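You operate a simulated robot arm through the tools that you are given. There is no shell and no other tool. Be economical: measure what you need, move in short steps, check, and stop when the job is done.

You run a simulated two-armed robot. Do the job below in one go: nothing can be reset, and whatever is moved stays where it is left.

Task
Carry the blue tray with both arms and set it on the wide bench.

Only the result counts: the job must be done as asked and must still hold three seconds after the hand-in. Knocking over, shifting, dropping, spilling or breaking anything else fails it.

Robot
Two 7-joint arms with two-finger grippers on one trunk, on a base that drives. Base frame: it is fixed to the floor where the robot stands at the start and does not move with it; the origin is under the middle of the robot, x ahead of it, y to its left, z up; the surface under the hand at the start is at about z = 0.86. Lengths are in m, angles in degrees, forces in N, time in s.
The left shoulder is at the start at [0.078, 0.151, 0.938], the right one opposite. With the tool pointing down near the work surface each hand reaches from about 0.1 to 0.78 m from the robot's upright axis, wherever it stands, measured 20 degrees to its own side. Places, roughly: wide bench [-3.9, 1.5, 0.9]. Payload 2.54 kg a hand.
Tool frame (each hand has its own): the origin (TCP) lies between the finger pads and is the grasp point; the fingertips stand 0.03 m ahead of it; z points along the fingers, y is the line along which they close. Largest opening 0.116 m; the body of the gripper starts 0.095 m behind the TCP.
Orientation is that of the tool frame in the base frame, as [roll, pitch, yaw] about the fixed x, y, z axes, in that order (R = Rz(yaw) Ry(pitch) Rx(roll)). With the fingers straight down and closing along the base's y, the tool's x points along the base's -x, its y along +y and its z along -z.

Tools
- The arms move only by the tool arm_command. It takes "left_moves", "right_moves" or both (then of equal length, played together; a hand with none holds still); each is a list of rows, each a list of 3 entries, a list of its own where there are three numbers: the shift along the tool's x, y, z in units of 50 mm (1.0 is 50 mm), then the turn, a rotation vector about the tool's x, y, z in units of 6 degrees (1.0 is 6 degrees), then the opening, from 0 (shut) to 1 (fully open). In form: [[[tx, ty, tz], [wx, wy, wz], fingers], ...]. A call has 1 to 20 rows; each row shifts and turns the commanded pose from where the row before left it, along the tool's axes as they then stand. A call with a number of a shift or a turn outside -1 to 1 is refused whole. Rows are played at 5 a second. More than 0.05 m and 8.6 degrees between two rows, or a gripper value outside its range, and nothing of the call is played. Where a pose cannot be reached the arm comes as near as it can. A force on the tool above 40 N (or 10 N above the force at the start of the call, whichever is more), or a blocked arm, ends the call early, and 0.2 s more pass. The fingers move at their own pace (about 0.072 m/s each) and stop on an object; they squeeze with about 42 N. The grip force told is the motor's: it shows also when the fingers shut on nothing. Time passes only in rows, and 0.2 s behind the last, so rows that do not move let the fingers close. It gives the time, the measured TCP pose, the force on the tool (base axes), the opening and the grip force at its end, in the units of the frame above (readings bear some noise), with the torque about the TCP (base axes, N m) and any sound that the robot's microphone picked up.
- Cameras (640 x 400 px; columns grow to the right, rows downward): "scene" is now at [0.1529, 0.0362, 1.1056]; the picture's right is [0.40, -0.92, 0.00], its down [-0.09, -0.04, -1.00] and it looks along [0.91, 0.40, -0.10] (base axes); focal length 214 px, centre (320, 200). "left" rides on the left gripper at [0.069, 0.015, -0.122] in its tool frame; the picture's right is [-0.21, 0.98, 0.00], its down [-0.83, -0.18, -0.53] and it looks along [-0.52, -0.12, 0.85] (tool axes); focal length 251 px, centre (320, 200). "right" rides on the right gripper at [0.069, -0.015, -0.122] in its tool frame; the picture's right is [0.21, 0.98, 0.00], its down [-0.83, 0.18, -0.53] and it looks along [-0.52, 0.11, 0.85] (tool axes); focal length 251 px, centre (320, 200).
- capture(camera): a new picture of that camera. It takes no simulated time.
- raise_lower(by): slides the trunk up (or, below 0, down) by that many m; the arms and the scene camera ride with it, the base frame stays. It gives what a move gives, with no picture.
- drive_base(legs): drives the robot by 1 to 6 legs, each [ahead, left, turn to the left] in m, m and degrees, along the robot's own axes; the way and the turn of a leg run together, so that a leg with both is an arc; at most 1.5 m and 180 degrees a leg. The arms and the cameras ride along, it lands a little off, and it stops where it bumps. It gives what a move gives.
- turn_head(pan, tilt): turns the head with the scene camera to pan (to the left, within 80 degrees either way) and tilt (down, from -29 to 69), counted from straight ahead of the robot. It gives what a move gives.
- point_at(camera, pixels): for up to 12 pixels [column, row] of the newest picture of that camera ("zoom" is the newest enlarged one), the place [x, y, z] in the base frame of the surface seen there, good to about 0.002 m. It takes no simulated time.
- zoom(camera, box): a new picture of the part [left, top, right, bottom] of that camera's present view, enlarged. It takes no simulated time.
- hand_in(): hands the job in; it is judged then, once.

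Go step by step. Measure first, check grasps and placings, and put right what went wrong. The budget is 80 turns and 70 pictures, counting those below and the enlarged ones. Unless the task says otherwise, let go and move clear before handing in, and close with one line.

The tools are called after "Emit:" by a JSON object that holds its "op" and its "data". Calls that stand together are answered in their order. arm_command: Moves the arms, as the interface text tells. Its arguments: {"type":"object","properties":{"left_moves":{"type":"array"},"right_moves":{"type":"array"}},"required":[]} The other tools are called the same way: raise_lower (by) slides the trunk up or down; drive_base (legs) drives the base; turn_head (pan, tilt) turns the head that bears the scene camera; capture (camera) takes a picture; point_at (camera, pixels) gives the place of the surface under pixels of a picture; zoom (camera, box) takes an enlarged picture of a part of a camera's view; hand_in () hands the job in.

At the start:

```text
time: 0.0
left_eef_pos: [0.3875, 0.3605, 1.0924]
left_tool_rot: [-179.9, 0.1, 179.9]
left_ft_force: [0.3, 1.0, 0.1]
left_ft_torque: [0.03, 0.03, -0.01]
left_gripper_width: 0.1158
left_gripper_force: 0.2
right_eef_pos: [0.332, 0.0308, 1.0736]
right_tool_rot: [-180.0, 0.0, 180.0]
right_ft_force: [-0.5, 0.8, 1.1]
right_ft_torque: [0.0, -0.01, -0.01]
right_gripper_width: 0.1161
right_gripper_force: 0.1
trunk travel left (down, up): [-0.175, 0.114]
robot x, y, heading: [0.0003, 0.004, 0.1]
head pan, tilt: [23.5, 5.7]
```

scene: 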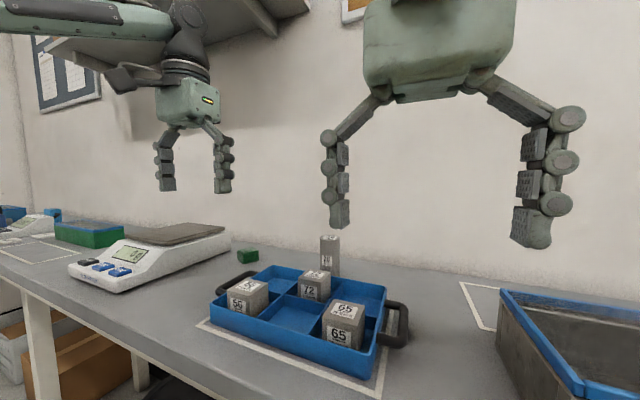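
right: 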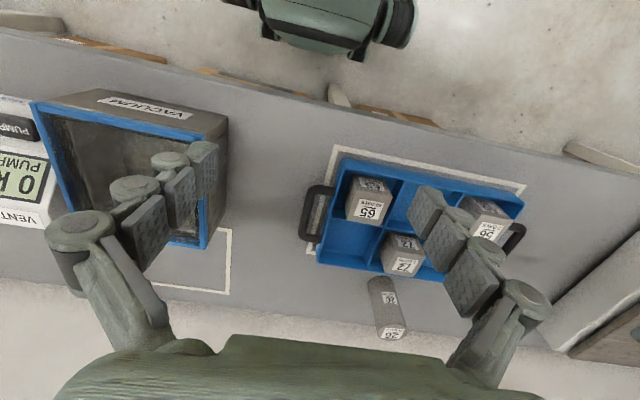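
left: 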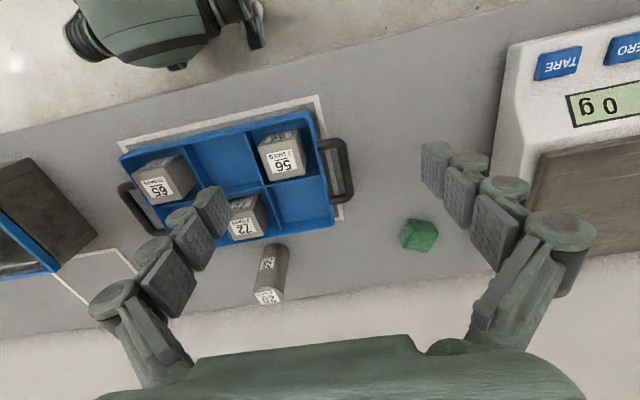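

The tray sits ahead with a handle on each end (scene pixels ~(237,282) and (397,325)). I'll look down at it for measuring.

Emit:
{"op": "turn_head", "data": {"pan": 15, "tilt": 35}}

Emit:
{"op": "capture", "data": {"camera": "scene"}}

Emit:
{"op": "point_at", "data": {"camera": "left", "pixels": [[347, 172], [338, 145], [345, 195], [122, 190], [140, 222], [130, 205], [120, 158], [305, 108], [333, 222], [268, 296], [230, 160], [355, 120]]}}

Emit:
{"op": "point_at", "data": {"camera": "right", "pixels": [[305, 215], [320, 190], [312, 237], [522, 228], [514, 245], [340, 165], [522, 200], [320, 260], [385, 300], [520, 160], [200, 240], [228, 230]]}}

```text
time: 0.9
left_eef_pos: [0.387, 0.3615, 1.0926]
left_tool_rot: [-179.8, 0.0, 179.9]
left_ft_force: [0.1, -0.6, 1.2]
left_ft_torque: [-0.02, 0.0, -0.04]
left_gripper_width: 0.1158
left_gripper_force: 0.0
right_eef_pos: [0.3326, 0.0315, 1.0713]
right_tool_rot: [180.0, 0.0, -180.0]
right_ft_force: [-0.8, 0.5, -0.3]
right_ft_torque: [-0.05, 0.0, -0.02]
right_gripper_width: 0.1159
right_gripper_force: 0.0
trunk travel left (down, up): [-0.175, 0.114]
robot x, y, heading: [0.0042, -0.0015, 0.2]
head pan, tilt: [15.0, 35.0]
```

```text
66 pictures are left
```

scene: 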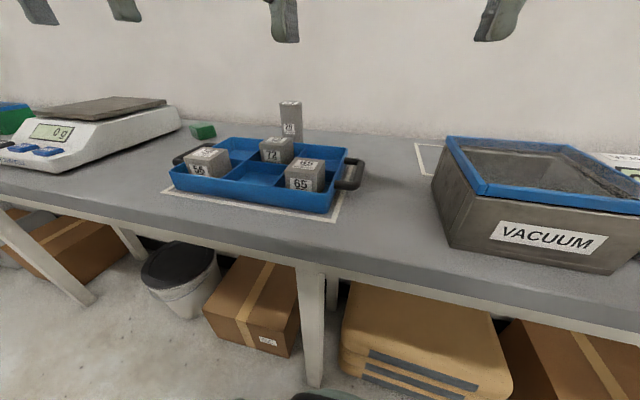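

```text
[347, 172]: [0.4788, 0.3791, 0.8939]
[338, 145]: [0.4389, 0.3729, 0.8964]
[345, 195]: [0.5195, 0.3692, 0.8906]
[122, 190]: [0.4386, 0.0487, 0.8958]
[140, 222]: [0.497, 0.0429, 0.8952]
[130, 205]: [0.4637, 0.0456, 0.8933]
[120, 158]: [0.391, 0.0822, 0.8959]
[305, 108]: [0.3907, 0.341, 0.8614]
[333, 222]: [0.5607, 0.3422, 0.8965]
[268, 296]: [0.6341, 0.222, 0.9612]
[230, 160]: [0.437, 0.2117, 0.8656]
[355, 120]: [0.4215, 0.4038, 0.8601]
```

```text
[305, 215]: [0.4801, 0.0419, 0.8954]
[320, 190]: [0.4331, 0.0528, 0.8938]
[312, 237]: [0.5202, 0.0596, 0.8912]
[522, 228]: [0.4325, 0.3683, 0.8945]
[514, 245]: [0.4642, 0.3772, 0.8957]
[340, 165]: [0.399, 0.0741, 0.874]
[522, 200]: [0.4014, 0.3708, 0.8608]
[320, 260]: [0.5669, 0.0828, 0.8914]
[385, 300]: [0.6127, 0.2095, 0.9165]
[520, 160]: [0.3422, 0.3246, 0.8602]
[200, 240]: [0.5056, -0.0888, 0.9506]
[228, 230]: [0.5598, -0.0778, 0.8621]
```

Tray spans x 0.39–0.565, y 0.08–0.342, handles at y≈0.378 and 0.042, top z≈0.896. I'll zoom on the handles to find the gaps.

Emit:
{"op": "zoom", "data": {"camera": "left", "box": [290, 110, 390, 240]}}

Emit:
{"op": "point_at", "data": {"camera": "zoom", "pixels": [[200, 200], [220, 200], [240, 200], [180, 200], [160, 200], [140, 200]]}}

Emit:
{"op": "zoom", "data": {"camera": "right", "box": [285, 160, 385, 280]}}

```text
3.08 times, centred on (340, 175) of left
```

zoom: 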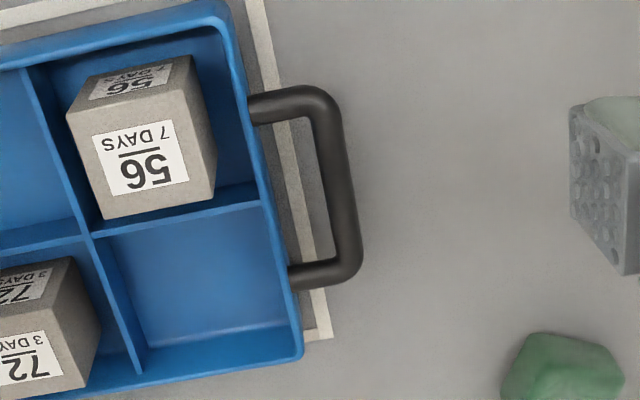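

```text
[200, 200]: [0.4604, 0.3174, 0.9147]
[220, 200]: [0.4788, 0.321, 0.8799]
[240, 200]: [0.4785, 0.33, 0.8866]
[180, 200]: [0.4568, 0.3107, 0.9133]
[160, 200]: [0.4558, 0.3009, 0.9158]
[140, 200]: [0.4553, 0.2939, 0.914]
```

```text
3.33 times, centred on (335, 220) of right
```

zoom: 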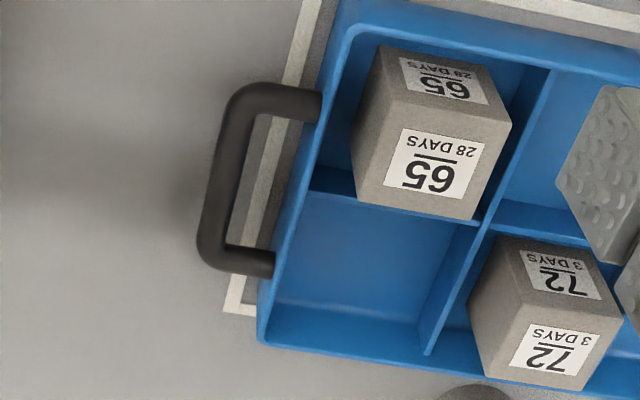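

Emit:
{"op": "point_at", "data": {"camera": "zoom", "pixels": [[205, 215], [218, 180], [230, 180], [240, 180], [290, 180], [298, 180], [305, 180], [265, 100], [245, 258], [265, 180], [330, 30], [265, 330]]}}

Emit:
{"op": "zoom", "data": {"camera": "left", "box": [290, 110, 390, 240]}}

Emit:
{"op": "point_at", "data": {"camera": "zoom", "pixels": [[262, 190], [269, 190], [276, 190], [300, 190], [330, 190], [340, 190], [348, 190], [300, 103], [330, 272], [238, 60], [298, 340]]}}

```text
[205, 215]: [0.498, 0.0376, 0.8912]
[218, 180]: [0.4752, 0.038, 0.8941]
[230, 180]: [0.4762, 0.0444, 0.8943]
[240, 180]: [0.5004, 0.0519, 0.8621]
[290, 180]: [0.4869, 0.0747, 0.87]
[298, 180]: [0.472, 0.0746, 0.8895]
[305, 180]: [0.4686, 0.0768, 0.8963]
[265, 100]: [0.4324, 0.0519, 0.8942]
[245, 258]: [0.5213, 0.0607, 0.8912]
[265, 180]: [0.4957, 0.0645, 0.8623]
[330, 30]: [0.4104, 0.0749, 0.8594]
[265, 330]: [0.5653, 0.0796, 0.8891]
```

```text
3.08 times, centred on (340, 175) of left
```

zoom: 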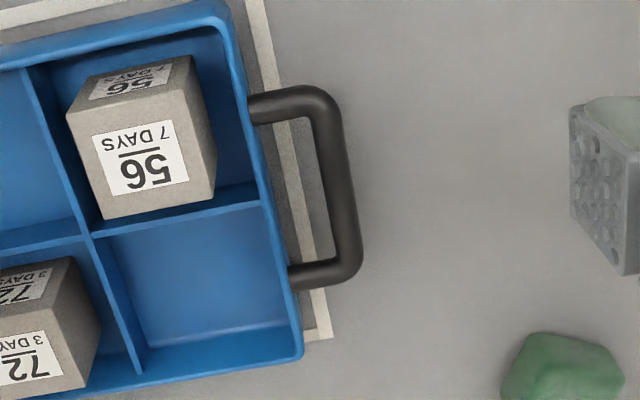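

```text
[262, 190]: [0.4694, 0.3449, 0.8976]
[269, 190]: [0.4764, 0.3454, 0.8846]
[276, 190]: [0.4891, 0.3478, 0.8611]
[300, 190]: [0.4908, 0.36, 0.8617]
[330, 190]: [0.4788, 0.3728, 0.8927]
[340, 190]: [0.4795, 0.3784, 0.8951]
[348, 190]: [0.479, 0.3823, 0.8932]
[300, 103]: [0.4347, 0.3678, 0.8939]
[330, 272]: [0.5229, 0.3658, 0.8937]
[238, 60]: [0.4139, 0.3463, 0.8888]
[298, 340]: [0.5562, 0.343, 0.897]
```

Bars: left centre y≈0.3775, right y≈0.043, about 12 mm thick with ~26 mm inner gap; opening ~0.027 fits. I'll centre the robot on the tray (shift left ~0.2) and glance about for the route.

Emit:
{"op": "drive_base", "data": {"legs": [[0, 0.2, 0]]}}

Emit:
{"op": "turn_head", "data": {"pan": 80, "tilt": 15}}

Emit:
{"op": "capture", "data": {"camera": "scene"}}

```text
time: 3.5
left_eef_pos: [0.3868, 0.5612, 1.0927]
left_tool_rot: [180.0, 0.0, 180.0]
left_ft_force: [0.1, -0.1, 0.0]
left_ft_torque: [0.0, 0.02, 0.01]
left_gripper_width: 0.1161
left_gripper_force: 0.1
right_eef_pos: [0.3321, 0.2316, 1.0715]
right_tool_rot: [179.9, 0.0, 179.9]
right_ft_force: [-0.7, 0.4, -0.1]
right_ft_torque: [-0.01, 0.02, 0.03]
right_gripper_width: 0.116
right_gripper_force: 0.0
trunk travel left (down, up): [-0.175, 0.114]
robot x, y, heading: [0.0001, 0.2038, 0.2]
head pan, tilt: [15.0, 35.0]
```

```text
time: 4.8
left_eef_pos: [0.3877, 0.561, 1.0937]
left_tool_rot: [-180.0, 0.1, 179.9]
left_ft_force: [-0.5, -0.2, -0.1]
left_ft_torque: [0.0, 0.04, -0.02]
left_gripper_width: 0.116
left_gripper_force: 0.0
right_eef_pos: [0.3325, 0.2308, 1.0712]
right_tool_rot: [-179.8, 0.0, -179.8]
right_ft_force: [-0.3, 0.8, 0.5]
right_ft_torque: [0.01, 0.04, 0.02]
right_gripper_width: 0.116
right_gripper_force: 0.0
trunk travel left (down, up): [-0.175, 0.114]
robot x, y, heading: [-0.0018, 0.2003, 0.0]
head pan, tilt: [80.0, 15.0]
```

```text
62 pictures are left
```

scene: 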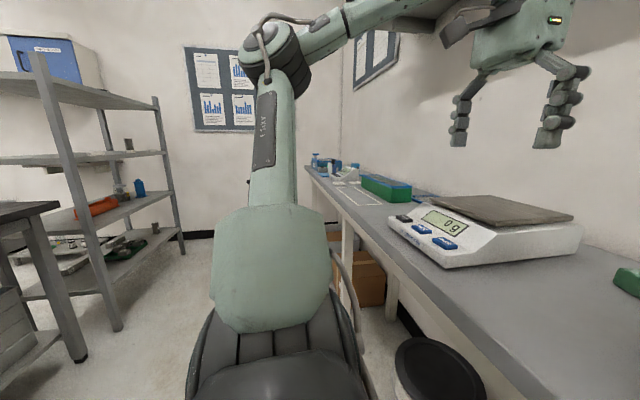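

Wide view shows a free aisle behind. Now bring both hands above the handles with a narrow opening.

Emit:
{"op": "arm_command", "data": {"left_moves": [[[-0.361, -0.734, 0], [0, 0, 0], 0.24], [[-0.361, -0.734, 0], [0, 0, 0], 0.24], [[-0.361, -0.734, 0], [0, 0, 0], 0.24], [[-0.361, -0.734, 0], [0, 0, 0], 0.24], [[-0.361, -0.734, 0], [0, 0, 0], 0.24], [[0, 0, 0.615], [0, 0, 0], 0.24], [[0, 0, 0.615], [0, 0, 0], 0.24], [[0, 0, 0.615], [0, 0, 0], 0.24], [[0, 0, 0.615], [0, 0, 0], 0.24], [[0, 0, 0], [0, 0, 0], 0.24]], "right_moves": [[[-0.582, -0.752, 0], [0, 0, 0], 0.24], [[-0.582, -0.752, 0], [0, 0, 0], 0.24], [[-0.582, -0.752, 0], [0, 0, 0], 0.24], [[-0.582, -0.752, 0], [0, 0, 0], 0.24], [[-0.582, -0.752, 0], [0, 0, 0], 0.24], [[0, 0, 0.505], [0, 0, 0], 0.24], [[0, 0, 0.505], [0, 0, 0], 0.24], [[0, 0, 0.505], [0, 0, 0], 0.24], [[0, 0, 0.505], [0, 0, 0], 0.24], [[0, 0, 0], [0, 0, 0], 0.24]]}}

Emit:
{"op": "turn_head", "data": {"pan": 0, "tilt": 35}}

Emit:
{"op": "capture", "data": {"camera": "left"}}

Emit:
{"op": "capture", "data": {"camera": "right"}}

Emit:
{"op": "capture", "data": {"camera": "scene"}}

```text
time: 7.0
left_eef_pos: [0.4765, 0.3767, 0.9696]
left_tool_rot: [-179.9, -0.1, 179.9]
left_ft_force: [-1.2, 0.1, 0.5]
left_ft_torque: [-0.02, 0.0, -0.01]
left_gripper_width: 0.028
left_gripper_force: 0.0
right_eef_pos: [0.4777, 0.044, 0.9708]
right_tool_rot: [-180.0, 0.0, 179.9]
right_ft_force: [-0.4, -0.3, -0.3]
right_ft_torque: [0.01, 0.01, -0.04]
right_gripper_width: 0.0279
right_gripper_force: 0.1
trunk travel left (down, up): [-0.175, 0.114]
robot x, y, heading: [-0.0001, 0.1966, 0.2]
head pan, tilt: [80.0, 15.0]
```

```text
time: 8.6
left_eef_pos: [0.4776, 0.3763, 0.9685]
left_tool_rot: [180.0, 0.0, 180.0]
left_ft_force: [0.0, 0.8, -0.7]
left_ft_torque: [0.03, 0.02, 0.0]
left_gripper_width: 0.0277
left_gripper_force: 0.0
right_eef_pos: [0.4776, 0.043, 0.9704]
right_tool_rot: [179.9, 0.0, -179.9]
right_ft_force: [-1.0, 0.9, 0.5]
right_ft_torque: [0.02, -0.01, -0.01]
right_gripper_width: 0.0278
right_gripper_force: 0.1
trunk travel left (down, up): [-0.175, 0.114]
robot x, y, heading: [-0.0036, 0.2002, 0.2]
head pan, tilt: [0.0, 35.0]
```

```text
61 pictures are left
```

left: 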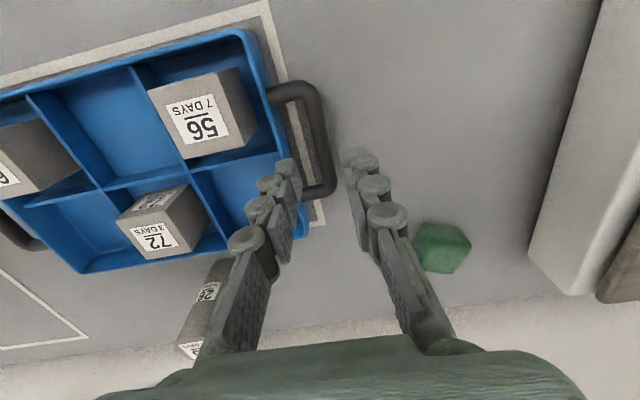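

```text
60 pictures are left
```

right: 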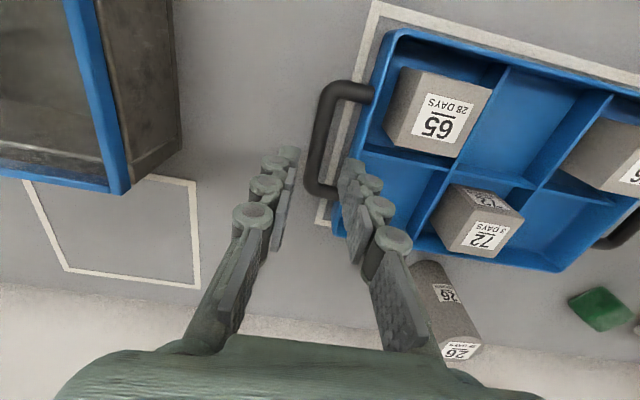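

```text
59 pictures are left
```

scene: 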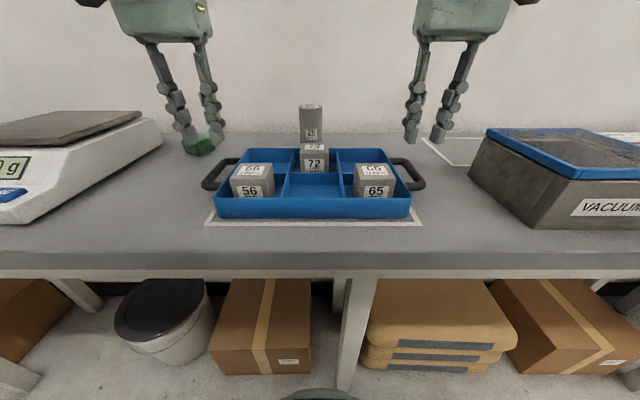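

Hands are above the bars; I'll check fingertip positions against the bar before lowering (left picture tips ~(286,168),(352,155); right ~(285,155),(352,172)).

Emit:
{"op": "point_at", "data": {"camera": "left", "pixels": [[286, 165], [296, 185], [350, 153], [357, 180], [318, 150], [262, 110], [270, 200], [283, 250]]}}

Emit:
{"op": "point_at", "data": {"camera": "right", "pixels": [[288, 152], [283, 180], [352, 168], [345, 195], [318, 150], [378, 90]]}}

Emit:
{"op": "zoom", "data": {"camera": "left", "box": [240, 70, 400, 260]}}

```text
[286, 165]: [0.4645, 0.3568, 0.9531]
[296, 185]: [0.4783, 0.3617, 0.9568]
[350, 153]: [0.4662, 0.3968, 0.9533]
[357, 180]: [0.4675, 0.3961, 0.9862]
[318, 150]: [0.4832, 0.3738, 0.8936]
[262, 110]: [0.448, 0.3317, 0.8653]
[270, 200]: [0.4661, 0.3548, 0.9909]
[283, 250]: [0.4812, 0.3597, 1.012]
```

```text
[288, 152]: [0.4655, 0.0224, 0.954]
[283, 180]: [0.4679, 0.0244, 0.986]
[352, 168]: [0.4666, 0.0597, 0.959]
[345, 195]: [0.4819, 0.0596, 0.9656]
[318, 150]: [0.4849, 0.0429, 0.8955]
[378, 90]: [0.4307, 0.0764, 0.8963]
```

```text
2.11 times, centred on (320, 165) of left
```

zoom: 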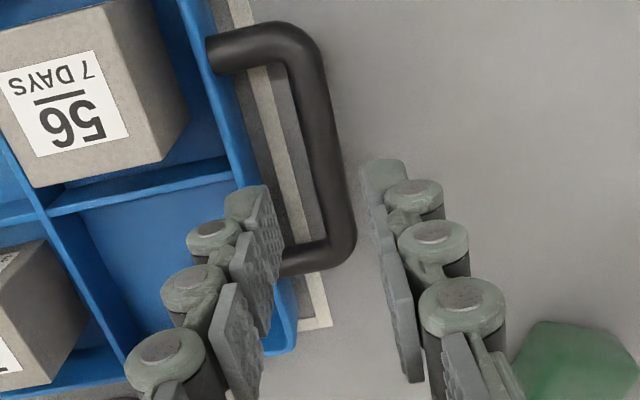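

Emit:
{"op": "point_at", "data": {"camera": "zoom", "pixels": [[230, 200], [228, 212], [193, 240], [212, 228], [200, 260], [165, 298], [190, 282], [128, 360], [275, 235], [385, 172], [440, 195], [415, 185]]}}

```text
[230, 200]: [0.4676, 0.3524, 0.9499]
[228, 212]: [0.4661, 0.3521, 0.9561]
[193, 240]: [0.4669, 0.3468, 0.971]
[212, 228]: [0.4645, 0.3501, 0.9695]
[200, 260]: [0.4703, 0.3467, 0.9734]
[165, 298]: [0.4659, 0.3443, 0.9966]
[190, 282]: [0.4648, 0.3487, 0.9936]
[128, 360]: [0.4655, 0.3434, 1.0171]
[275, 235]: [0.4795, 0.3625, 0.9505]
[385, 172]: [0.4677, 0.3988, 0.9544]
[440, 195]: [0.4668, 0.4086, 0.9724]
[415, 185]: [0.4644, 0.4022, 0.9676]
```

Finger plates span y 0.352–0.362 and knuckles reach 0.3465, near the wall (0.346), so I shift each hand outward 4 mm and lower to z≈0.897.

Emit:
{"op": "arm_command", "data": {"left_moves": [[[0, 0.08, 0], [0, 0, 0], 0.24], [[0, 0, 0.35], [0, 0, 0], 0.24], [[0, 0, 0.35], [0, 0, 0], 0.24], [[0, 0, 0.35], [0, 0, 0], 0.24], [[0, 0, 0.35], [0, 0, 0], 0.24], [[0, 0, 0], [0, 0, 0], 0.24]], "right_moves": [[[0, -0.08, 0], [0, 0, 0], 0.24], [[0, 0, 0.36], [0, 0, 0], 0.24], [[0, 0, 0.36], [0, 0, 0], 0.24], [[0, 0, 0.36], [0, 0, 0], 0.24], [[0, 0, 0.36], [0, 0, 0], 0.24], [[0, 0, 0], [0, 0, 0], 0.24]]}}

Emit:
{"op": "capture", "data": {"camera": "left"}}

Emit:
{"op": "capture", "data": {"camera": "right"}}

```text
time: 10.0
left_eef_pos: [0.4777, 0.3806, 0.899]
left_tool_rot: [-179.9, 0.1, 179.9]
left_ft_force: [0.3, -0.4, 0.1]
left_ft_torque: [-0.01, -0.03, 0.01]
left_gripper_width: 0.0276
left_gripper_force: 0.1
right_eef_pos: [0.476, 0.0387, 0.9004]
right_tool_rot: [180.0, 0.2, 179.8]
right_ft_force: [-0.8, -0.7, -0.9]
right_ft_torque: [0.03, -0.02, 0.01]
right_gripper_width: 0.0277
right_gripper_force: 0.0
trunk travel left (down, up): [-0.175, 0.114]
robot x, y, heading: [-0.001, 0.2024, -0.1]
head pan, tilt: [0.0, 35.0]
```

```text
57 pictures are left
```

left: 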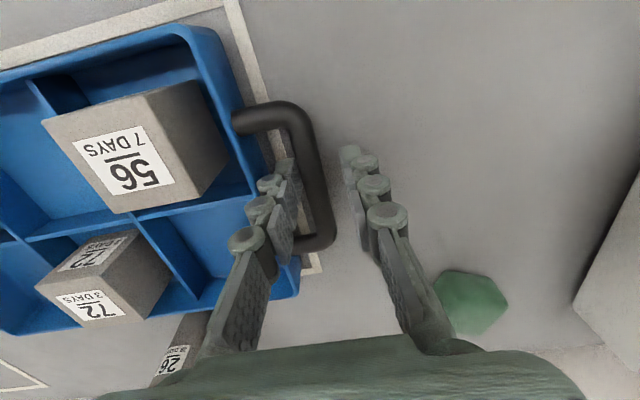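

```text
56 pictures are left
```

right: 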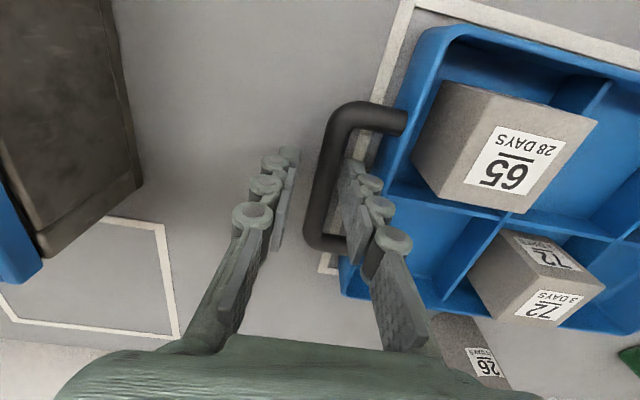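

No contact forces; both bars lie between the fingers. Close gently while recentring.

Emit:
{"op": "arm_command", "data": {"left_moves": [[[0, 0, 0.04], [0, 0, 0], 0.2], [[0, -0.06, 0], [0, 0, 0], 0.1], [[0, 0, 0], [0, 0, 0], 0], [[0, 0, 0], [0, 0, 0], 0], [[0, 0, 0], [0, 0, 0], 0]], "right_moves": [[[0, 0, 0.06], [0, 0, 0], 0.2], [[0, 0.07, 0], [0, 0, 0], 0.1], [[0, 0, 0], [0, 0, 0], 0], [[0, 0, 0], [0, 0, 0], 0], [[0, 0, 0], [0, 0, 0], 0]]}}

```text
time: 11.2
left_eef_pos: [0.4749, 0.3794, 0.8995]
left_tool_rot: [-179.8, 0.2, 179.8]
left_ft_force: [0.0, -14.1, 0.3]
left_ft_torque: [-0.2, 0.33, -0.55]
left_gripper_width: 0.0127
left_gripper_force: 39.2
right_eef_pos: [0.4746, 0.0445, 0.9007]
right_tool_rot: [-179.9, 0.6, 180.0]
right_ft_force: [0.8, 8.2, 4.9]
right_ft_torque: [0.15, 0.14, 0.62]
right_gripper_width: 0.0129
right_gripper_force: 39.7
trunk travel left (down, up): [-0.175, 0.114]
robot x, y, heading: [0.0013, 0.2007, -0.3]
head pan, tilt: [0.0, 35.0]
```

Both grips hold at 12.7 mm. The bar pulls outward slightly less than the hands (left -14 N, right +8 N in y, i.e. stressed apart); a small lift of 20 mm as test.

Emit:
{"op": "arm_command", "data": {"left_moves": [[[0, 0.02, -0.1], [0, 0, 0], 0], [[0, 0.02, -0.15], [0, 0, 0], 0], [[0, 0, -0.2], [0, 0, 0], 0], [[0, 0, -0.2], [0, 0, 0], 0], [[0, 0, 0], [0, 0, 0], 0]], "right_moves": [[[0, -0.02, -0.1], [0, 0, 0], 0], [[0, 0, -0.15], [0, 0, 0], 0], [[0, 0, -0.2], [0, 0, 0], 0], [[0, 0, -0.2], [0, 0, 0], 0], [[0, 0, 0], [0, 0, 0], 0]]}}

Emit:
{"op": "capture", "data": {"camera": "scene"}}

```text
time: 12.4
left_eef_pos: [0.4784, 0.3782, 0.9289]
left_tool_rot: [-179.6, 0.1, 180.0]
left_ft_force: [-0.1, -31.2, -5.9]
left_ft_torque: [-0.43, -0.84, -0.65]
left_gripper_width: 0.0126
left_gripper_force: 39.9
right_eef_pos: [0.4772, 0.0442, 0.928]
right_tool_rot: [179.6, 0.0, -179.8]
right_ft_force: [0.9, 31.2, -6.7]
right_ft_torque: [0.36, 0.7, 0.51]
right_gripper_width: 0.0124
right_gripper_force: 39.4
trunk travel left (down, up): [-0.175, 0.114]
robot x, y, heading: [0.0001, 0.2051, -0.2]
head pan, tilt: [0.0, 35.0]
```

```text
55 pictures are left
```

scene: 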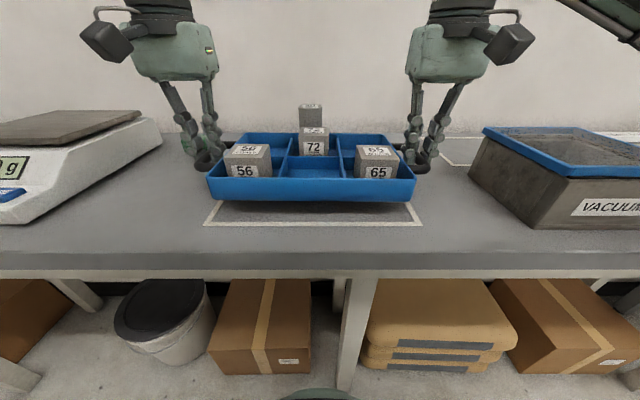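

Tray is lifted level (~3 cm), but the hands are stretching it (±31 N along y). I'll relax inward ~2 mm each, and lift more.

Emit:
{"op": "arm_command", "data": {"left_moves": [[[0, -0.025, 0], [0, 0, 0], 0], [[0, -0.02, 0], [0, 0, 0], 0], [[0, 0, -0.2], [0, 0, 0], 0], [[0, 0, -0.2], [0, 0, 0], 0], [[0, 0, -0.2], [0, 0, 0], 0], [[0, 0, -0.2], [0, 0, 0], 0], [[0, 0, 0], [0, 0, 0], 0]], "right_moves": [[[0, 0.025, 0], [0, 0, 0], 0], [[0, 0.02, 0], [0, 0, 0], 0], [[0, 0, -0.2], [0, 0, 0], 0], [[0, 0, -0.2], [0, 0, 0], 0], [[0, 0, -0.2], [0, 0, 0], 0], [[0, 0, -0.2], [0, 0, 0], 0], [[0, 0, 0], [0, 0, 0], 0]]}}

```text
time: 14.0
left_eef_pos: [0.4787, 0.3773, 0.969]
left_tool_rot: [180.0, -0.1, 179.9]
left_ft_force: [0.3, -11.6, -6.2]
left_ft_torque: [-0.18, 0.29, -0.58]
left_gripper_width: 0.0126
left_gripper_force: 38.7
right_eef_pos: [0.4781, 0.0438, 0.9676]
right_tool_rot: [-180.0, 0.0, 179.9]
right_ft_force: [0.2, 12.6, -6.8]
right_ft_torque: [0.15, -0.32, 0.63]
right_gripper_width: 0.0124
right_gripper_force: 39.5
trunk travel left (down, up): [-0.175, 0.114]
robot x, y, heading: [0.0004, 0.1998, -0.2]
head pan, tilt: [0.0, 35.0]
```

Forces halved; relax a bit more and look to the right-rear before backing off.

Emit:
{"op": "arm_command", "data": {"left_moves": [[[0, -0.025, 0], [0, 0, 0], 0], [[0, 0, -0.3], [0, 0, 0], 0], [[0, 0, -0.3], [0, 0, 0], 0], [[0, 0, 0], [0, 0, 0], 0]], "right_moves": [[[0, 0.025, 0], [0, 0, 0], 0], [[0, 0, -0.3], [0, 0, 0], 0], [[0, 0, -0.3], [0, 0, 0], 0], [[0, 0, 0], [0, 0, 0], 0]]}}

Emit:
{"op": "turn_head", "data": {"pan": -80, "tilt": 15}}

Emit:
{"op": "capture", "data": {"camera": "scene"}}

```text
time: 15.0
left_eef_pos: [0.4793, 0.3792, 0.9993]
left_tool_rot: [179.9, -0.1, 180.0]
left_ft_force: [1.1, 9.0, -6.9]
left_ft_torque: [0.15, 0.01, -0.64]
left_gripper_width: 0.0126
left_gripper_force: 39.5
right_eef_pos: [0.4786, 0.0445, 0.9981]
right_tool_rot: [180.0, -0.2, 180.0]
right_ft_force: [-0.5, -9.3, -5.8]
right_ft_torque: [-0.09, -0.11, 0.64]
right_gripper_width: 0.0126
right_gripper_force: 39.2
trunk travel left (down, up): [-0.175, 0.114]
robot x, y, heading: [0.0012, 0.2002, 0.1]
head pan, tilt: [0.0, 35.0]
```

```text
time: 16.5
left_eef_pos: [0.4786, 0.3775, 0.9997]
left_tool_rot: [180.0, 0.0, 179.9]
left_ft_force: [-0.1, 24.9, -6.5]
left_ft_torque: [0.3, 0.16, -0.61]
left_gripper_width: 0.0128
left_gripper_force: 39.6
right_eef_pos: [0.4777, 0.0444, 0.9989]
right_tool_rot: [-179.8, -0.1, 180.0]
right_ft_force: [-0.6, -24.7, -6.9]
right_ft_torque: [-0.36, -0.25, 0.62]
right_gripper_width: 0.0129
right_gripper_force: 39.4
trunk travel left (down, up): [-0.175, 0.114]
robot x, y, heading: [0.0022, 0.2016, 0.1]
head pan, tilt: [-80.0, 15.0]
```

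```text
54 pictures are left
```

scene: 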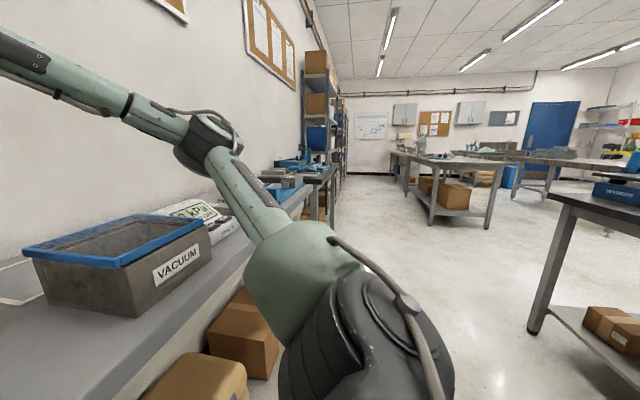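

Hands now compress it slightly (+25 N); ease out 0.8 mm each. I'll also measure the benches seen in this picture.

Emit:
{"op": "arm_command", "data": {"left_moves": [[[0, 0.016, 0], [0, 0, 0], 0], [[0, 0, 0], [0, 0, 0], 0], [[0, 0, 0], [0, 0, 0], 0]], "right_moves": [[[0, -0.016, 0], [0, 0, 0], 0], [[0, 0, 0], [0, 0, 0], 0], [[0, 0, 0], [0, 0, 0], 0]]}}

Emit:
{"op": "point_at", "data": {"camera": "scene", "pixels": [[555, 195], [535, 328], [630, 215], [612, 180], [433, 222], [488, 225], [520, 160], [545, 180], [480, 330], [320, 180]]}}

Emit:
{"op": "turn_head", "data": {"pan": 80, "tilt": 15}}

Emit:
{"op": "capture", "data": {"camera": "scene"}}

Emit:
{"op": "point_at", "data": {"camera": "scene", "pixels": [[10, 210], [55, 205], [78, 358], [118, 328], [182, 250], [30, 345], [150, 300], [5, 90]]}}

```text
time: 17.3
left_eef_pos: [0.4777, 0.3784, 0.9994]
left_tool_rot: [-180.0, 0.0, 179.9]
left_ft_force: [-0.3, 18.4, -6.2]
left_ft_torque: [0.27, 0.05, -0.59]
left_gripper_width: 0.0127
left_gripper_force: 39.0
right_eef_pos: [0.478, 0.0445, 0.999]
right_tool_rot: [-179.9, -0.1, 180.0]
right_ft_force: [0.1, -20.3, -6.9]
right_ft_torque: [-0.24, -0.12, 0.62]
right_gripper_width: 0.0128
right_gripper_force: 39.9
trunk travel left (down, up): [-0.175, 0.114]
robot x, y, heading: [0.0013, 0.2024, 0.1]
head pan, tilt: [-80.0, 15.0]
```

```text
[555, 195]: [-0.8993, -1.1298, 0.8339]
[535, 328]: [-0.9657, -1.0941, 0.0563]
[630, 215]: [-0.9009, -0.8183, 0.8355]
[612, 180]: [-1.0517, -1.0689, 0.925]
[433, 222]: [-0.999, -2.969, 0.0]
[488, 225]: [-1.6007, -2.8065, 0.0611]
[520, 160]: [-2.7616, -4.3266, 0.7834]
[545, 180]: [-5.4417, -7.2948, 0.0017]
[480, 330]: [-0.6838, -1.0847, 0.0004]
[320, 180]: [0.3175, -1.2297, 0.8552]
```

```text
time: 19.8
left_eef_pos: [0.4804, 0.3781, 0.9988]
left_tool_rot: [-180.0, 0.0, 179.9]
left_ft_force: [-0.3, 18.2, -6.5]
left_ft_torque: [0.23, -0.05, -0.57]
left_gripper_width: 0.0126
left_gripper_force: 39.3
right_eef_pos: [0.4788, 0.0438, 0.999]
right_tool_rot: [-179.9, -0.1, 179.9]
right_ft_force: [-1.0, -17.2, -7.4]
right_ft_torque: [-0.22, 0.01, 0.61]
right_gripper_width: 0.013
right_gripper_force: 39.0
trunk travel left (down, up): [-0.175, 0.114]
robot x, y, heading: [0.0033, 0.1986, 0.1]
head pan, tilt: [80.0, 15.0]
```

```text
53 pictures are left
```

scene: 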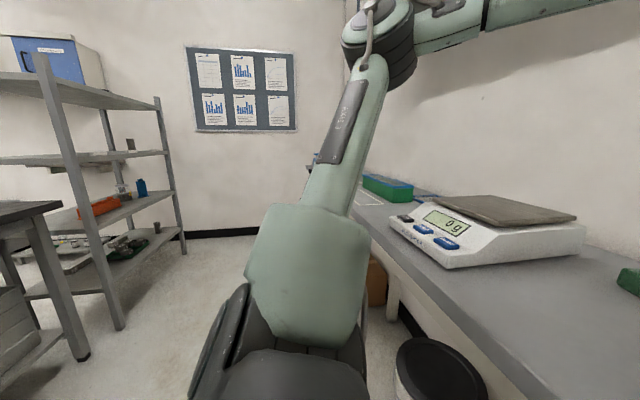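

```text
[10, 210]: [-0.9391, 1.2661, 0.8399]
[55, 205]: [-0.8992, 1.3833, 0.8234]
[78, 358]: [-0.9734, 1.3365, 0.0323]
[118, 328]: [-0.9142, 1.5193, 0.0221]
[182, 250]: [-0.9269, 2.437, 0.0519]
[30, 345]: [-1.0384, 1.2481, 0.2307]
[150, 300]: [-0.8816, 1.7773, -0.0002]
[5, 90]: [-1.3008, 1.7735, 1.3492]
```

An island bench lies behind (edge x≈-0.90, y from -1.13 to 1.38), so the way is around its right end (y<-1.13). I'll raise the trunk, draw the tray in, then back off slightly and turn right.

Emit:
{"op": "raise_lower", "data": {"by": 0.08}}

Emit:
{"op": "arm_command", "data": {"left_moves": [[[0.3, 0.01, 0], [0, 0, 0], 0], [[0.4, 0, 0], [0, 0, 0], 0], [[0.4, 0, 0], [0, 0, 0], 0], [[0.3, 0, 0], [0, 0, 0], 0], [[0.2, 0, 0], [0, 0, 0], 0], [[0, 0, 0], [0, 0, 0], 0]], "right_moves": [[[0.3, -0.01, 0], [0, 0, 0], 0], [[0.4, 0, 0], [0, 0, 0], 0], [[0.4, 0, 0], [0, 0, 0], 0], [[0.3, 0, 0], [0, 0, 0], 0], [[0.2, 0, 0], [0, 0, 0], 0], [[0, 0, 0], [0, 0, 0], 0]]}}

Emit:
{"op": "turn_head", "data": {"pan": 0, "tilt": 40}}

Emit:
{"op": "capture", "data": {"camera": "scene"}}

```text
time: 20.9
left_eef_pos: [0.4788, 0.3783, 1.0789]
left_tool_rot: [-180.0, -0.1, 179.9]
left_ft_force: [0.8, 18.4, -7.8]
left_ft_torque: [0.27, 0.05, -0.56]
left_gripper_width: 0.0129
left_gripper_force: 39.6
right_eef_pos: [0.4781, 0.0448, 1.0769]
right_tool_rot: [-179.9, 0.0, 179.9]
right_ft_force: [-0.4, -17.8, -6.4]
right_ft_torque: [-0.24, -0.02, 0.61]
right_gripper_width: 0.0126
right_gripper_force: 39.0
trunk travel left (down, up): [-0.255, 0.034]
robot x, y, heading: [-0.0021, 0.2025, 0.1]
head pan, tilt: [80.0, 15.0]
```

```text
time: 22.3
left_eef_pos: [0.3986, 0.3781, 1.0797]
left_tool_rot: [-179.9, 0.1, 179.8]
left_ft_force: [1.1, 10.7, -6.0]
left_ft_torque: [0.1, -0.27, -0.49]
left_gripper_width: 0.0129
left_gripper_force: 39.7
right_eef_pos: [0.3971, 0.045, 1.0779]
right_tool_rot: [-180.0, -0.1, 180.0]
right_ft_force: [-0.2, -10.1, -7.0]
right_ft_torque: [-0.14, 0.14, 0.68]
right_gripper_width: 0.0125
right_gripper_force: 39.8
trunk travel left (down, up): [-0.255, 0.034]
robot x, y, heading: [0.0007, 0.2018, 0.3]
head pan, tilt: [80.0, 15.0]
```

```text
time: 23.9
left_eef_pos: [0.3988, 0.3782, 1.0792]
left_tool_rot: [-179.9, 0.0, 180.0]
left_ft_force: [0.9, 2.8, -7.3]
left_ft_torque: [0.05, 0.0, -0.5]
left_gripper_width: 0.0125
left_gripper_force: 39.3
right_eef_pos: [0.3983, 0.0443, 1.0779]
right_tool_rot: [-180.0, 0.0, 180.0]
right_ft_force: [-0.4, -3.2, -5.8]
right_ft_torque: [-0.02, -0.09, 0.64]
right_gripper_width: 0.0127
right_gripper_force: 39.4
trunk travel left (down, up): [-0.255, 0.034]
robot x, y, heading: [-0.0006, 0.2046, -0.0]
head pan, tilt: [0.0, 40.0]
```

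```text
52 pictures are left
```

scene: 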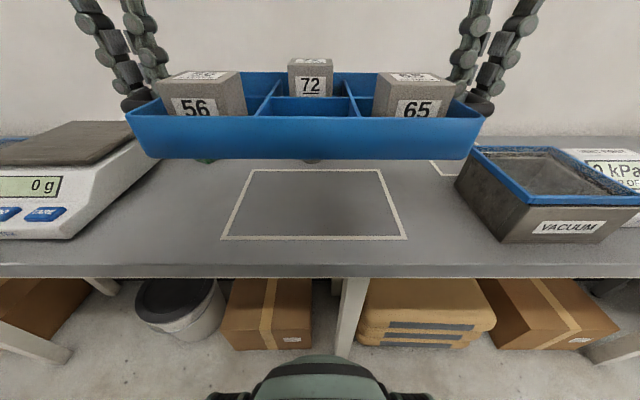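

Tray is level and stress-free. Back off 0.28 m, then turn right 90° and look.

Emit:
{"op": "drive_base", "data": {"legs": [[-0.28, 0, 0], [0, 0, -90]]}}

Emit:
{"op": "turn_head", "data": {"pan": 50, "tilt": 5}}

Emit:
{"op": "capture", "data": {"camera": "scene"}}

Emit:
{"op": "turn_head", "data": {"pan": -40, "tilt": 10}}

Emit:
{"op": "capture", "data": {"camera": "scene"}}

```text
time: 29.8
left_eef_pos: [-0.1019, -0.1979, 1.0791]
left_tool_rot: [-180.0, 0.1, 89.9]
left_ft_force: [-6.8, -0.1, -6.2]
left_ft_torque: [-0.08, 0.11, -0.49]
left_gripper_width: 0.0128
left_gripper_force: 39.0
right_eef_pos: [-0.4367, -0.1977, 1.0786]
right_tool_rot: [180.0, 0.0, 90.0]
right_ft_force: [7.7, 0.3, -6.7]
right_ft_torque: [0.0, -0.14, 0.66]
right_gripper_width: 0.0127
right_gripper_force: 39.4
trunk travel left (down, up): [-0.255, 0.034]
robot x, y, heading: [-0.2781, 0.1997, -89.8]
head pan, tilt: [0.0, 40.0]
```

```text
time: 30.9
left_eef_pos: [-0.1021, -0.1972, 1.0803]
left_tool_rot: [-180.0, 0.0, 89.9]
left_ft_force: [0.9, -0.8, -6.2]
left_ft_torque: [-0.02, -0.03, -0.5]
left_gripper_width: 0.0127
left_gripper_force: 39.3
right_eef_pos: [-0.4359, -0.1969, 1.0777]
right_tool_rot: [179.9, -0.1, 90.1]
right_ft_force: [-0.4, 0.3, -6.1]
right_ft_torque: [-0.03, -0.01, 0.67]
right_gripper_width: 0.0126
right_gripper_force: 39.6
trunk travel left (down, up): [-0.255, 0.034]
robot x, y, heading: [-0.279, 0.1995, -90.1]
head pan, tilt: [50.0, 5.0]
```

```text
51 pictures are left
```

scene: 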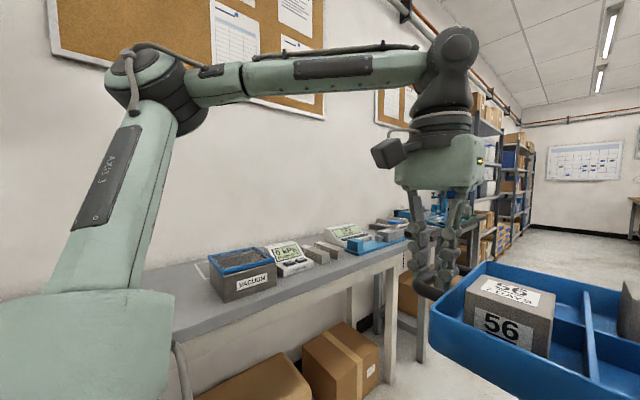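

```text
time: 32.6
left_eef_pos: [-0.1031, -0.1963, 1.0795]
left_tool_rot: [-179.9, -0.1, 89.9]
left_ft_force: [-0.6, 0.0, -6.6]
left_ft_torque: [-0.02, 0.03, -0.53]
left_gripper_width: 0.0126
left_gripper_force: 39.2
right_eef_pos: [-0.4357, -0.1976, 1.0783]
right_tool_rot: [180.0, -0.1, 90.0]
right_ft_force: [1.4, 0.1, -6.6]
right_ft_torque: [-0.03, -0.04, 0.69]
right_gripper_width: 0.0129
right_gripper_force: 39.4
trunk travel left (down, up): [-0.255, 0.034]
robot x, y, heading: [-0.2813, 0.2003, -90.1]
head pan, tilt: [-40.0, 10.0]
```

```text
50 pictures are left
```

scene: 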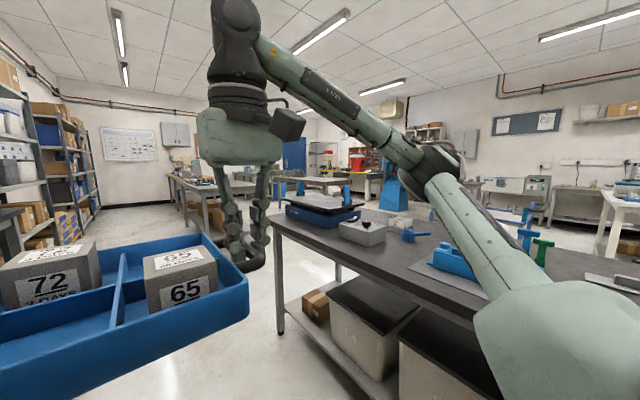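

The island ends near pixel (283,250); the cross aisle lies beyond it. I'll measure the island's corners, the far tables and the whitish bench at (610,205).

Emit:
{"op": "point_at", "data": {"camera": "scene", "pixels": [[275, 222], [300, 205], [410, 215], [620, 203], [600, 245], [575, 200], [335, 185], [190, 190], [545, 215], [325, 215], [220, 232], [355, 205]]}}

Emit:
{"op": "zoom", "data": {"camera": "scene", "box": [400, 100, 640, 300]}}

```text
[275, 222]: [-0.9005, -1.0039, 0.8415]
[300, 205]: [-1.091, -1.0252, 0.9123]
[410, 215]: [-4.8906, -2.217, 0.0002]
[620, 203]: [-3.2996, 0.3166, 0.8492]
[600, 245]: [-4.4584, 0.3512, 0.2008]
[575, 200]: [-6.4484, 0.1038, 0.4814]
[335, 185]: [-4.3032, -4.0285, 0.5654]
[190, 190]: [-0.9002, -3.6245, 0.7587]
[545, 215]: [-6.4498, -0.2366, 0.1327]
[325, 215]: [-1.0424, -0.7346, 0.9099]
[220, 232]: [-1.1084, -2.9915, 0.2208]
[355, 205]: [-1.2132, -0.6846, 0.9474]
```

```text
2.00 times, centred on (520, 200) of scene
```

zoom: 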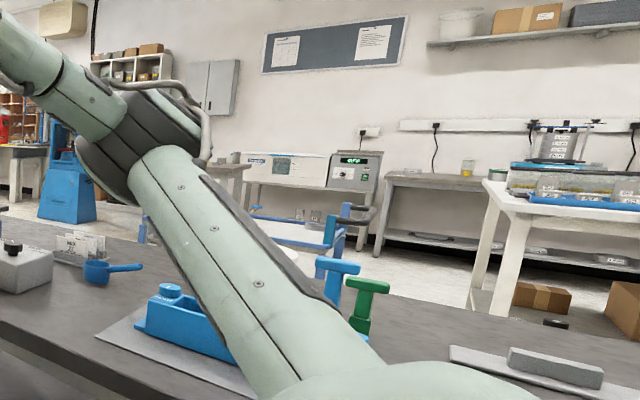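

The wide white-topped bench has its near corner at (-3.30, 0.32, 0.85). Drive along the aisle to y≈-1.8, then turn right to face -x.

Emit:
{"op": "drive_base", "data": {"legs": [[1.4, 0, 0], [0.6, 0, 0], [0, 0, -90]]}}

Emit:
{"op": "turn_head", "data": {"pan": -35, "tilt": 8}}

Emit:
{"op": "capture", "data": {"camera": "scene"}}

Emit:
{"op": "turn_head", "data": {"pan": 30, "tilt": 8}}

Emit:
{"op": "capture", "data": {"camera": "scene"}}

```text
time: 46.5
left_eef_pos: [-0.6908, -1.9839, 1.0788]
left_tool_rot: [-180.0, 0.0, -0.2]
left_ft_force: [0.2, 1.8, -6.6]
left_ft_torque: [-0.01, 0.07, -0.5]
left_gripper_width: 0.0127
left_gripper_force: 39.5
right_eef_pos: [-0.6911, -1.6499, 1.0774]
right_tool_rot: [180.0, -0.1, -0.1]
right_ft_force: [0.8, -1.1, -6.3]
right_ft_torque: [-0.01, 0.0, 0.69]
right_gripper_width: 0.0127
right_gripper_force: 39.5
trunk travel left (down, up): [-0.255, 0.034]
robot x, y, heading: [-0.2929, -1.8031, 179.9]
head pan, tilt: [-40.0, 10.0]
```

```text
time: 47.2
left_eef_pos: [-0.6913, -1.9828, 1.0791]
left_tool_rot: [-179.9, -0.2, -0.3]
left_ft_force: [0.1, -0.4, -5.9]
left_ft_torque: [0.0, 0.04, -0.52]
left_gripper_width: 0.0126
left_gripper_force: 39.4
right_eef_pos: [-0.6911, -1.6502, 1.0779]
right_tool_rot: [-180.0, -0.2, -0.1]
right_ft_force: [0.7, 0.0, -6.7]
right_ft_torque: [0.02, 0.0, 0.66]
right_gripper_width: 0.0129
right_gripper_force: 39.1
trunk travel left (down, up): [-0.255, 0.034]
robot x, y, heading: [-0.2935, -1.8089, 179.7]
head pan, tilt: [-35.0, 8.0]
```

```text
48 pictures are left
```

scene: 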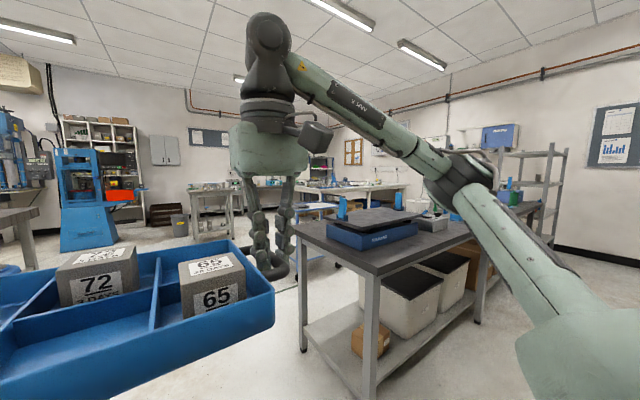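

```text
time: 48.5
left_eef_pos: [-0.691, -1.9846, 1.0796]
left_tool_rot: [180.0, 0.0, -0.2]
left_ft_force: [-1.3, -0.1, -6.3]
left_ft_torque: [0.0, 0.01, -0.51]
left_gripper_width: 0.0125
left_gripper_force: 39.6
right_eef_pos: [-0.691, -1.6489, 1.0783]
right_tool_rot: [180.0, -0.2, -0.1]
right_ft_force: [0.4, -0.1, -6.7]
right_ft_torque: [0.02, 0.06, 0.6]
right_gripper_width: 0.0126
right_gripper_force: 39.0
trunk travel left (down, up): [-0.255, 0.034]
robot x, y, heading: [-0.2893, -1.8083, 179.9]
head pan, tilt: [30.0, 8.0]
```

```text
47 pictures are left
```

scene: 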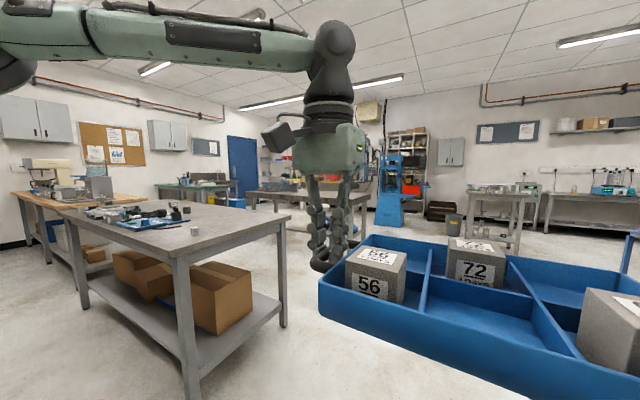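

The lane ahead at y≈-1.8 is clear. Advance 1.4 m and look to the right.

Emit:
{"op": "drive_base", "data": {"legs": [[1.4, 0, 0]]}}

Emit:
{"op": "turn_head", "data": {"pan": -45, "tilt": 10}}

Emit:
{"op": "capture", "data": {"camera": "scene"}}

Emit:
{"op": "turn_head", "data": {"pan": -80, "tilt": 10}}

Emit:
{"op": "capture", "data": {"camera": "scene"}}

```text
time: 55.5
left_eef_pos: [-2.0947, -1.9759, 1.0803]
left_tool_rot: [-180.0, 0.0, -0.5]
left_ft_force: [-0.6, -0.4, -6.0]
left_ft_torque: [0.0, 0.04, -0.51]
left_gripper_width: 0.0127
left_gripper_force: 39.4
right_eef_pos: [-2.093, -1.641, 1.0773]
right_tool_rot: [180.0, -0.1, -0.4]
right_ft_force: [0.0, 0.9, -6.8]
right_ft_torque: [0.0, 0.01, 0.66]
right_gripper_width: 0.0127
right_gripper_force: 39.9
trunk travel left (down, up): [-0.255, 0.034]
robot x, y, heading: [-1.6949, -1.7959, 179.8]
head pan, tilt: [30.0, 8.0]
```

```text
time: 57.0
left_eef_pos: [-2.0951, -1.9755, 1.0799]
left_tool_rot: [-179.9, 0.0, -0.5]
left_ft_force: [-0.1, -0.7, -6.6]
left_ft_torque: [-0.03, 0.0, -0.53]
left_gripper_width: 0.0123
left_gripper_force: 39.3
right_eef_pos: [-2.0933, -1.6405, 1.078]
right_tool_rot: [-179.9, -0.1, -0.4]
right_ft_force: [0.4, 0.3, -6.8]
right_ft_torque: [0.01, 0.08, 0.64]
right_gripper_width: 0.0126
right_gripper_force: 39.8
trunk travel left (down, up): [-0.255, 0.034]
robot x, y, heading: [-1.6943, -1.7987, 179.5]
head pan, tilt: [-45.0, 10.0]
```

```text
46 pictures are left
```

scene: 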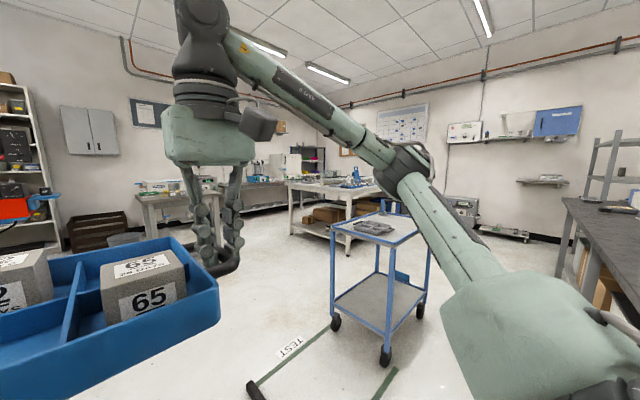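

```text
time: 58.0
left_eef_pos: [-2.0946, -1.9758, 1.0796]
left_tool_rot: [-180.0, -0.1, -0.5]
left_ft_force: [-0.3, -0.4, -5.8]
left_ft_torque: [0.03, 0.05, -0.55]
left_gripper_width: 0.0125
left_gripper_force: 39.3
right_eef_pos: [-2.0934, -1.6421, 1.0785]
right_tool_rot: [-180.0, -0.1, -0.3]
right_ft_force: [0.0, 0.2, -6.8]
right_ft_torque: [-0.01, 0.02, 0.67]
right_gripper_width: 0.0124
right_gripper_force: 39.6
trunk travel left (down, up): [-0.255, 0.034]
robot x, y, heading: [-1.6942, -1.8047, 179.7]
head pan, tilt: [-80.0, 10.0]
```

```text
45 pictures are left
```

scene: 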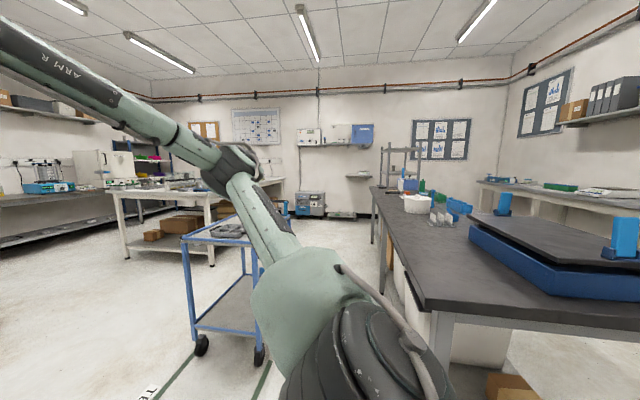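

A blue trolley stands in the aisle between island and white bench. I'll measure it and the bench.

Emit:
{"op": "point_at", "data": {"camera": "scene", "pixels": [[201, 348], [259, 358], [184, 245], [290, 205], [118, 196], [205, 203], [270, 185], [132, 258], [211, 262], [425, 300], [375, 190], [150, 392]]}}

Emit:
{"op": "zoom", "data": {"camera": "scene", "box": [80, 120, 320, 270]}}

Emit:
{"op": "turn_head", "data": {"pan": -40, "tilt": 30}}

Emit:
{"op": "capture", "data": {"camera": "scene"}}

```text
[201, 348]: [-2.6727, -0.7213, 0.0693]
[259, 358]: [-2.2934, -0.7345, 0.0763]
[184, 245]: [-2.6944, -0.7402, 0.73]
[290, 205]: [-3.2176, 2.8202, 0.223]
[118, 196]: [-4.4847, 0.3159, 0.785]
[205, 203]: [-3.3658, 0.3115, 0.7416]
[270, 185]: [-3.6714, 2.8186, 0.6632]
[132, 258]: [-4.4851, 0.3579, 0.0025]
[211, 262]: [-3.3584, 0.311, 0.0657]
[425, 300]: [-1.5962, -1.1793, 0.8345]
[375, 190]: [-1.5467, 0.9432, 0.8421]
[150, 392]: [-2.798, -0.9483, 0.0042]
```

```text
2.67 times, centred on (200, 195) of scene
```

zoom: 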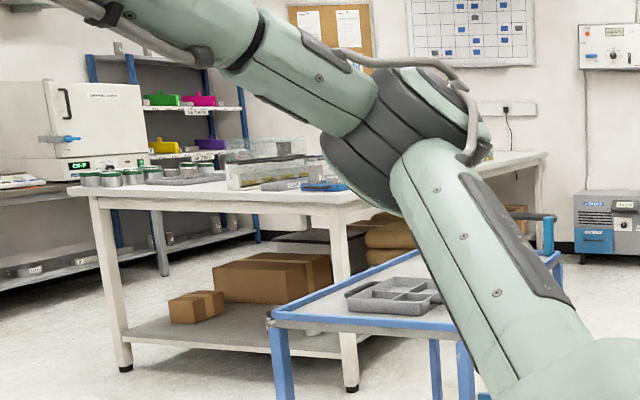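

```text
time: 59.1
left_eef_pos: [-2.0951, -1.9746, 1.0792]
left_tool_rot: [-179.9, 0.1, -0.5]
left_ft_force: [-0.2, -0.6, -5.9]
left_ft_torque: [0.03, 0.03, -0.5]
left_gripper_width: 0.0125
left_gripper_force: 39.2
right_eef_pos: [-2.0928, -1.6414, 1.0782]
right_tool_rot: [180.0, -0.2, -0.3]
right_ft_force: [0.1, 0.6, -7.0]
right_ft_torque: [-0.01, 0.03, 0.63]
right_gripper_width: 0.0129
right_gripper_force: 39.7
trunk travel left (down, up): [-0.255, 0.034]
robot x, y, heading: [-1.6911, -1.7962, 179.6]
head pan, tilt: [-40.0, 30.0]
```

```text
43 pictures are left
```

scene: 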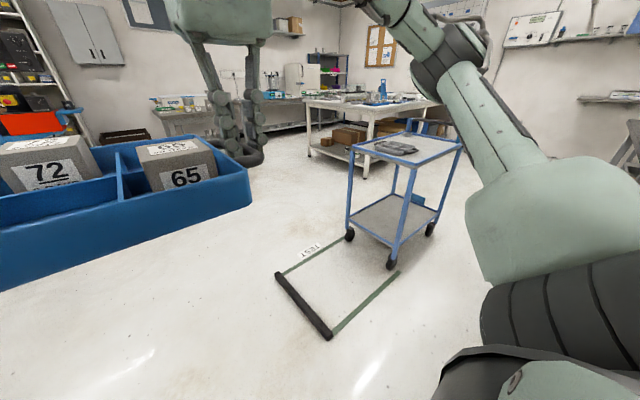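

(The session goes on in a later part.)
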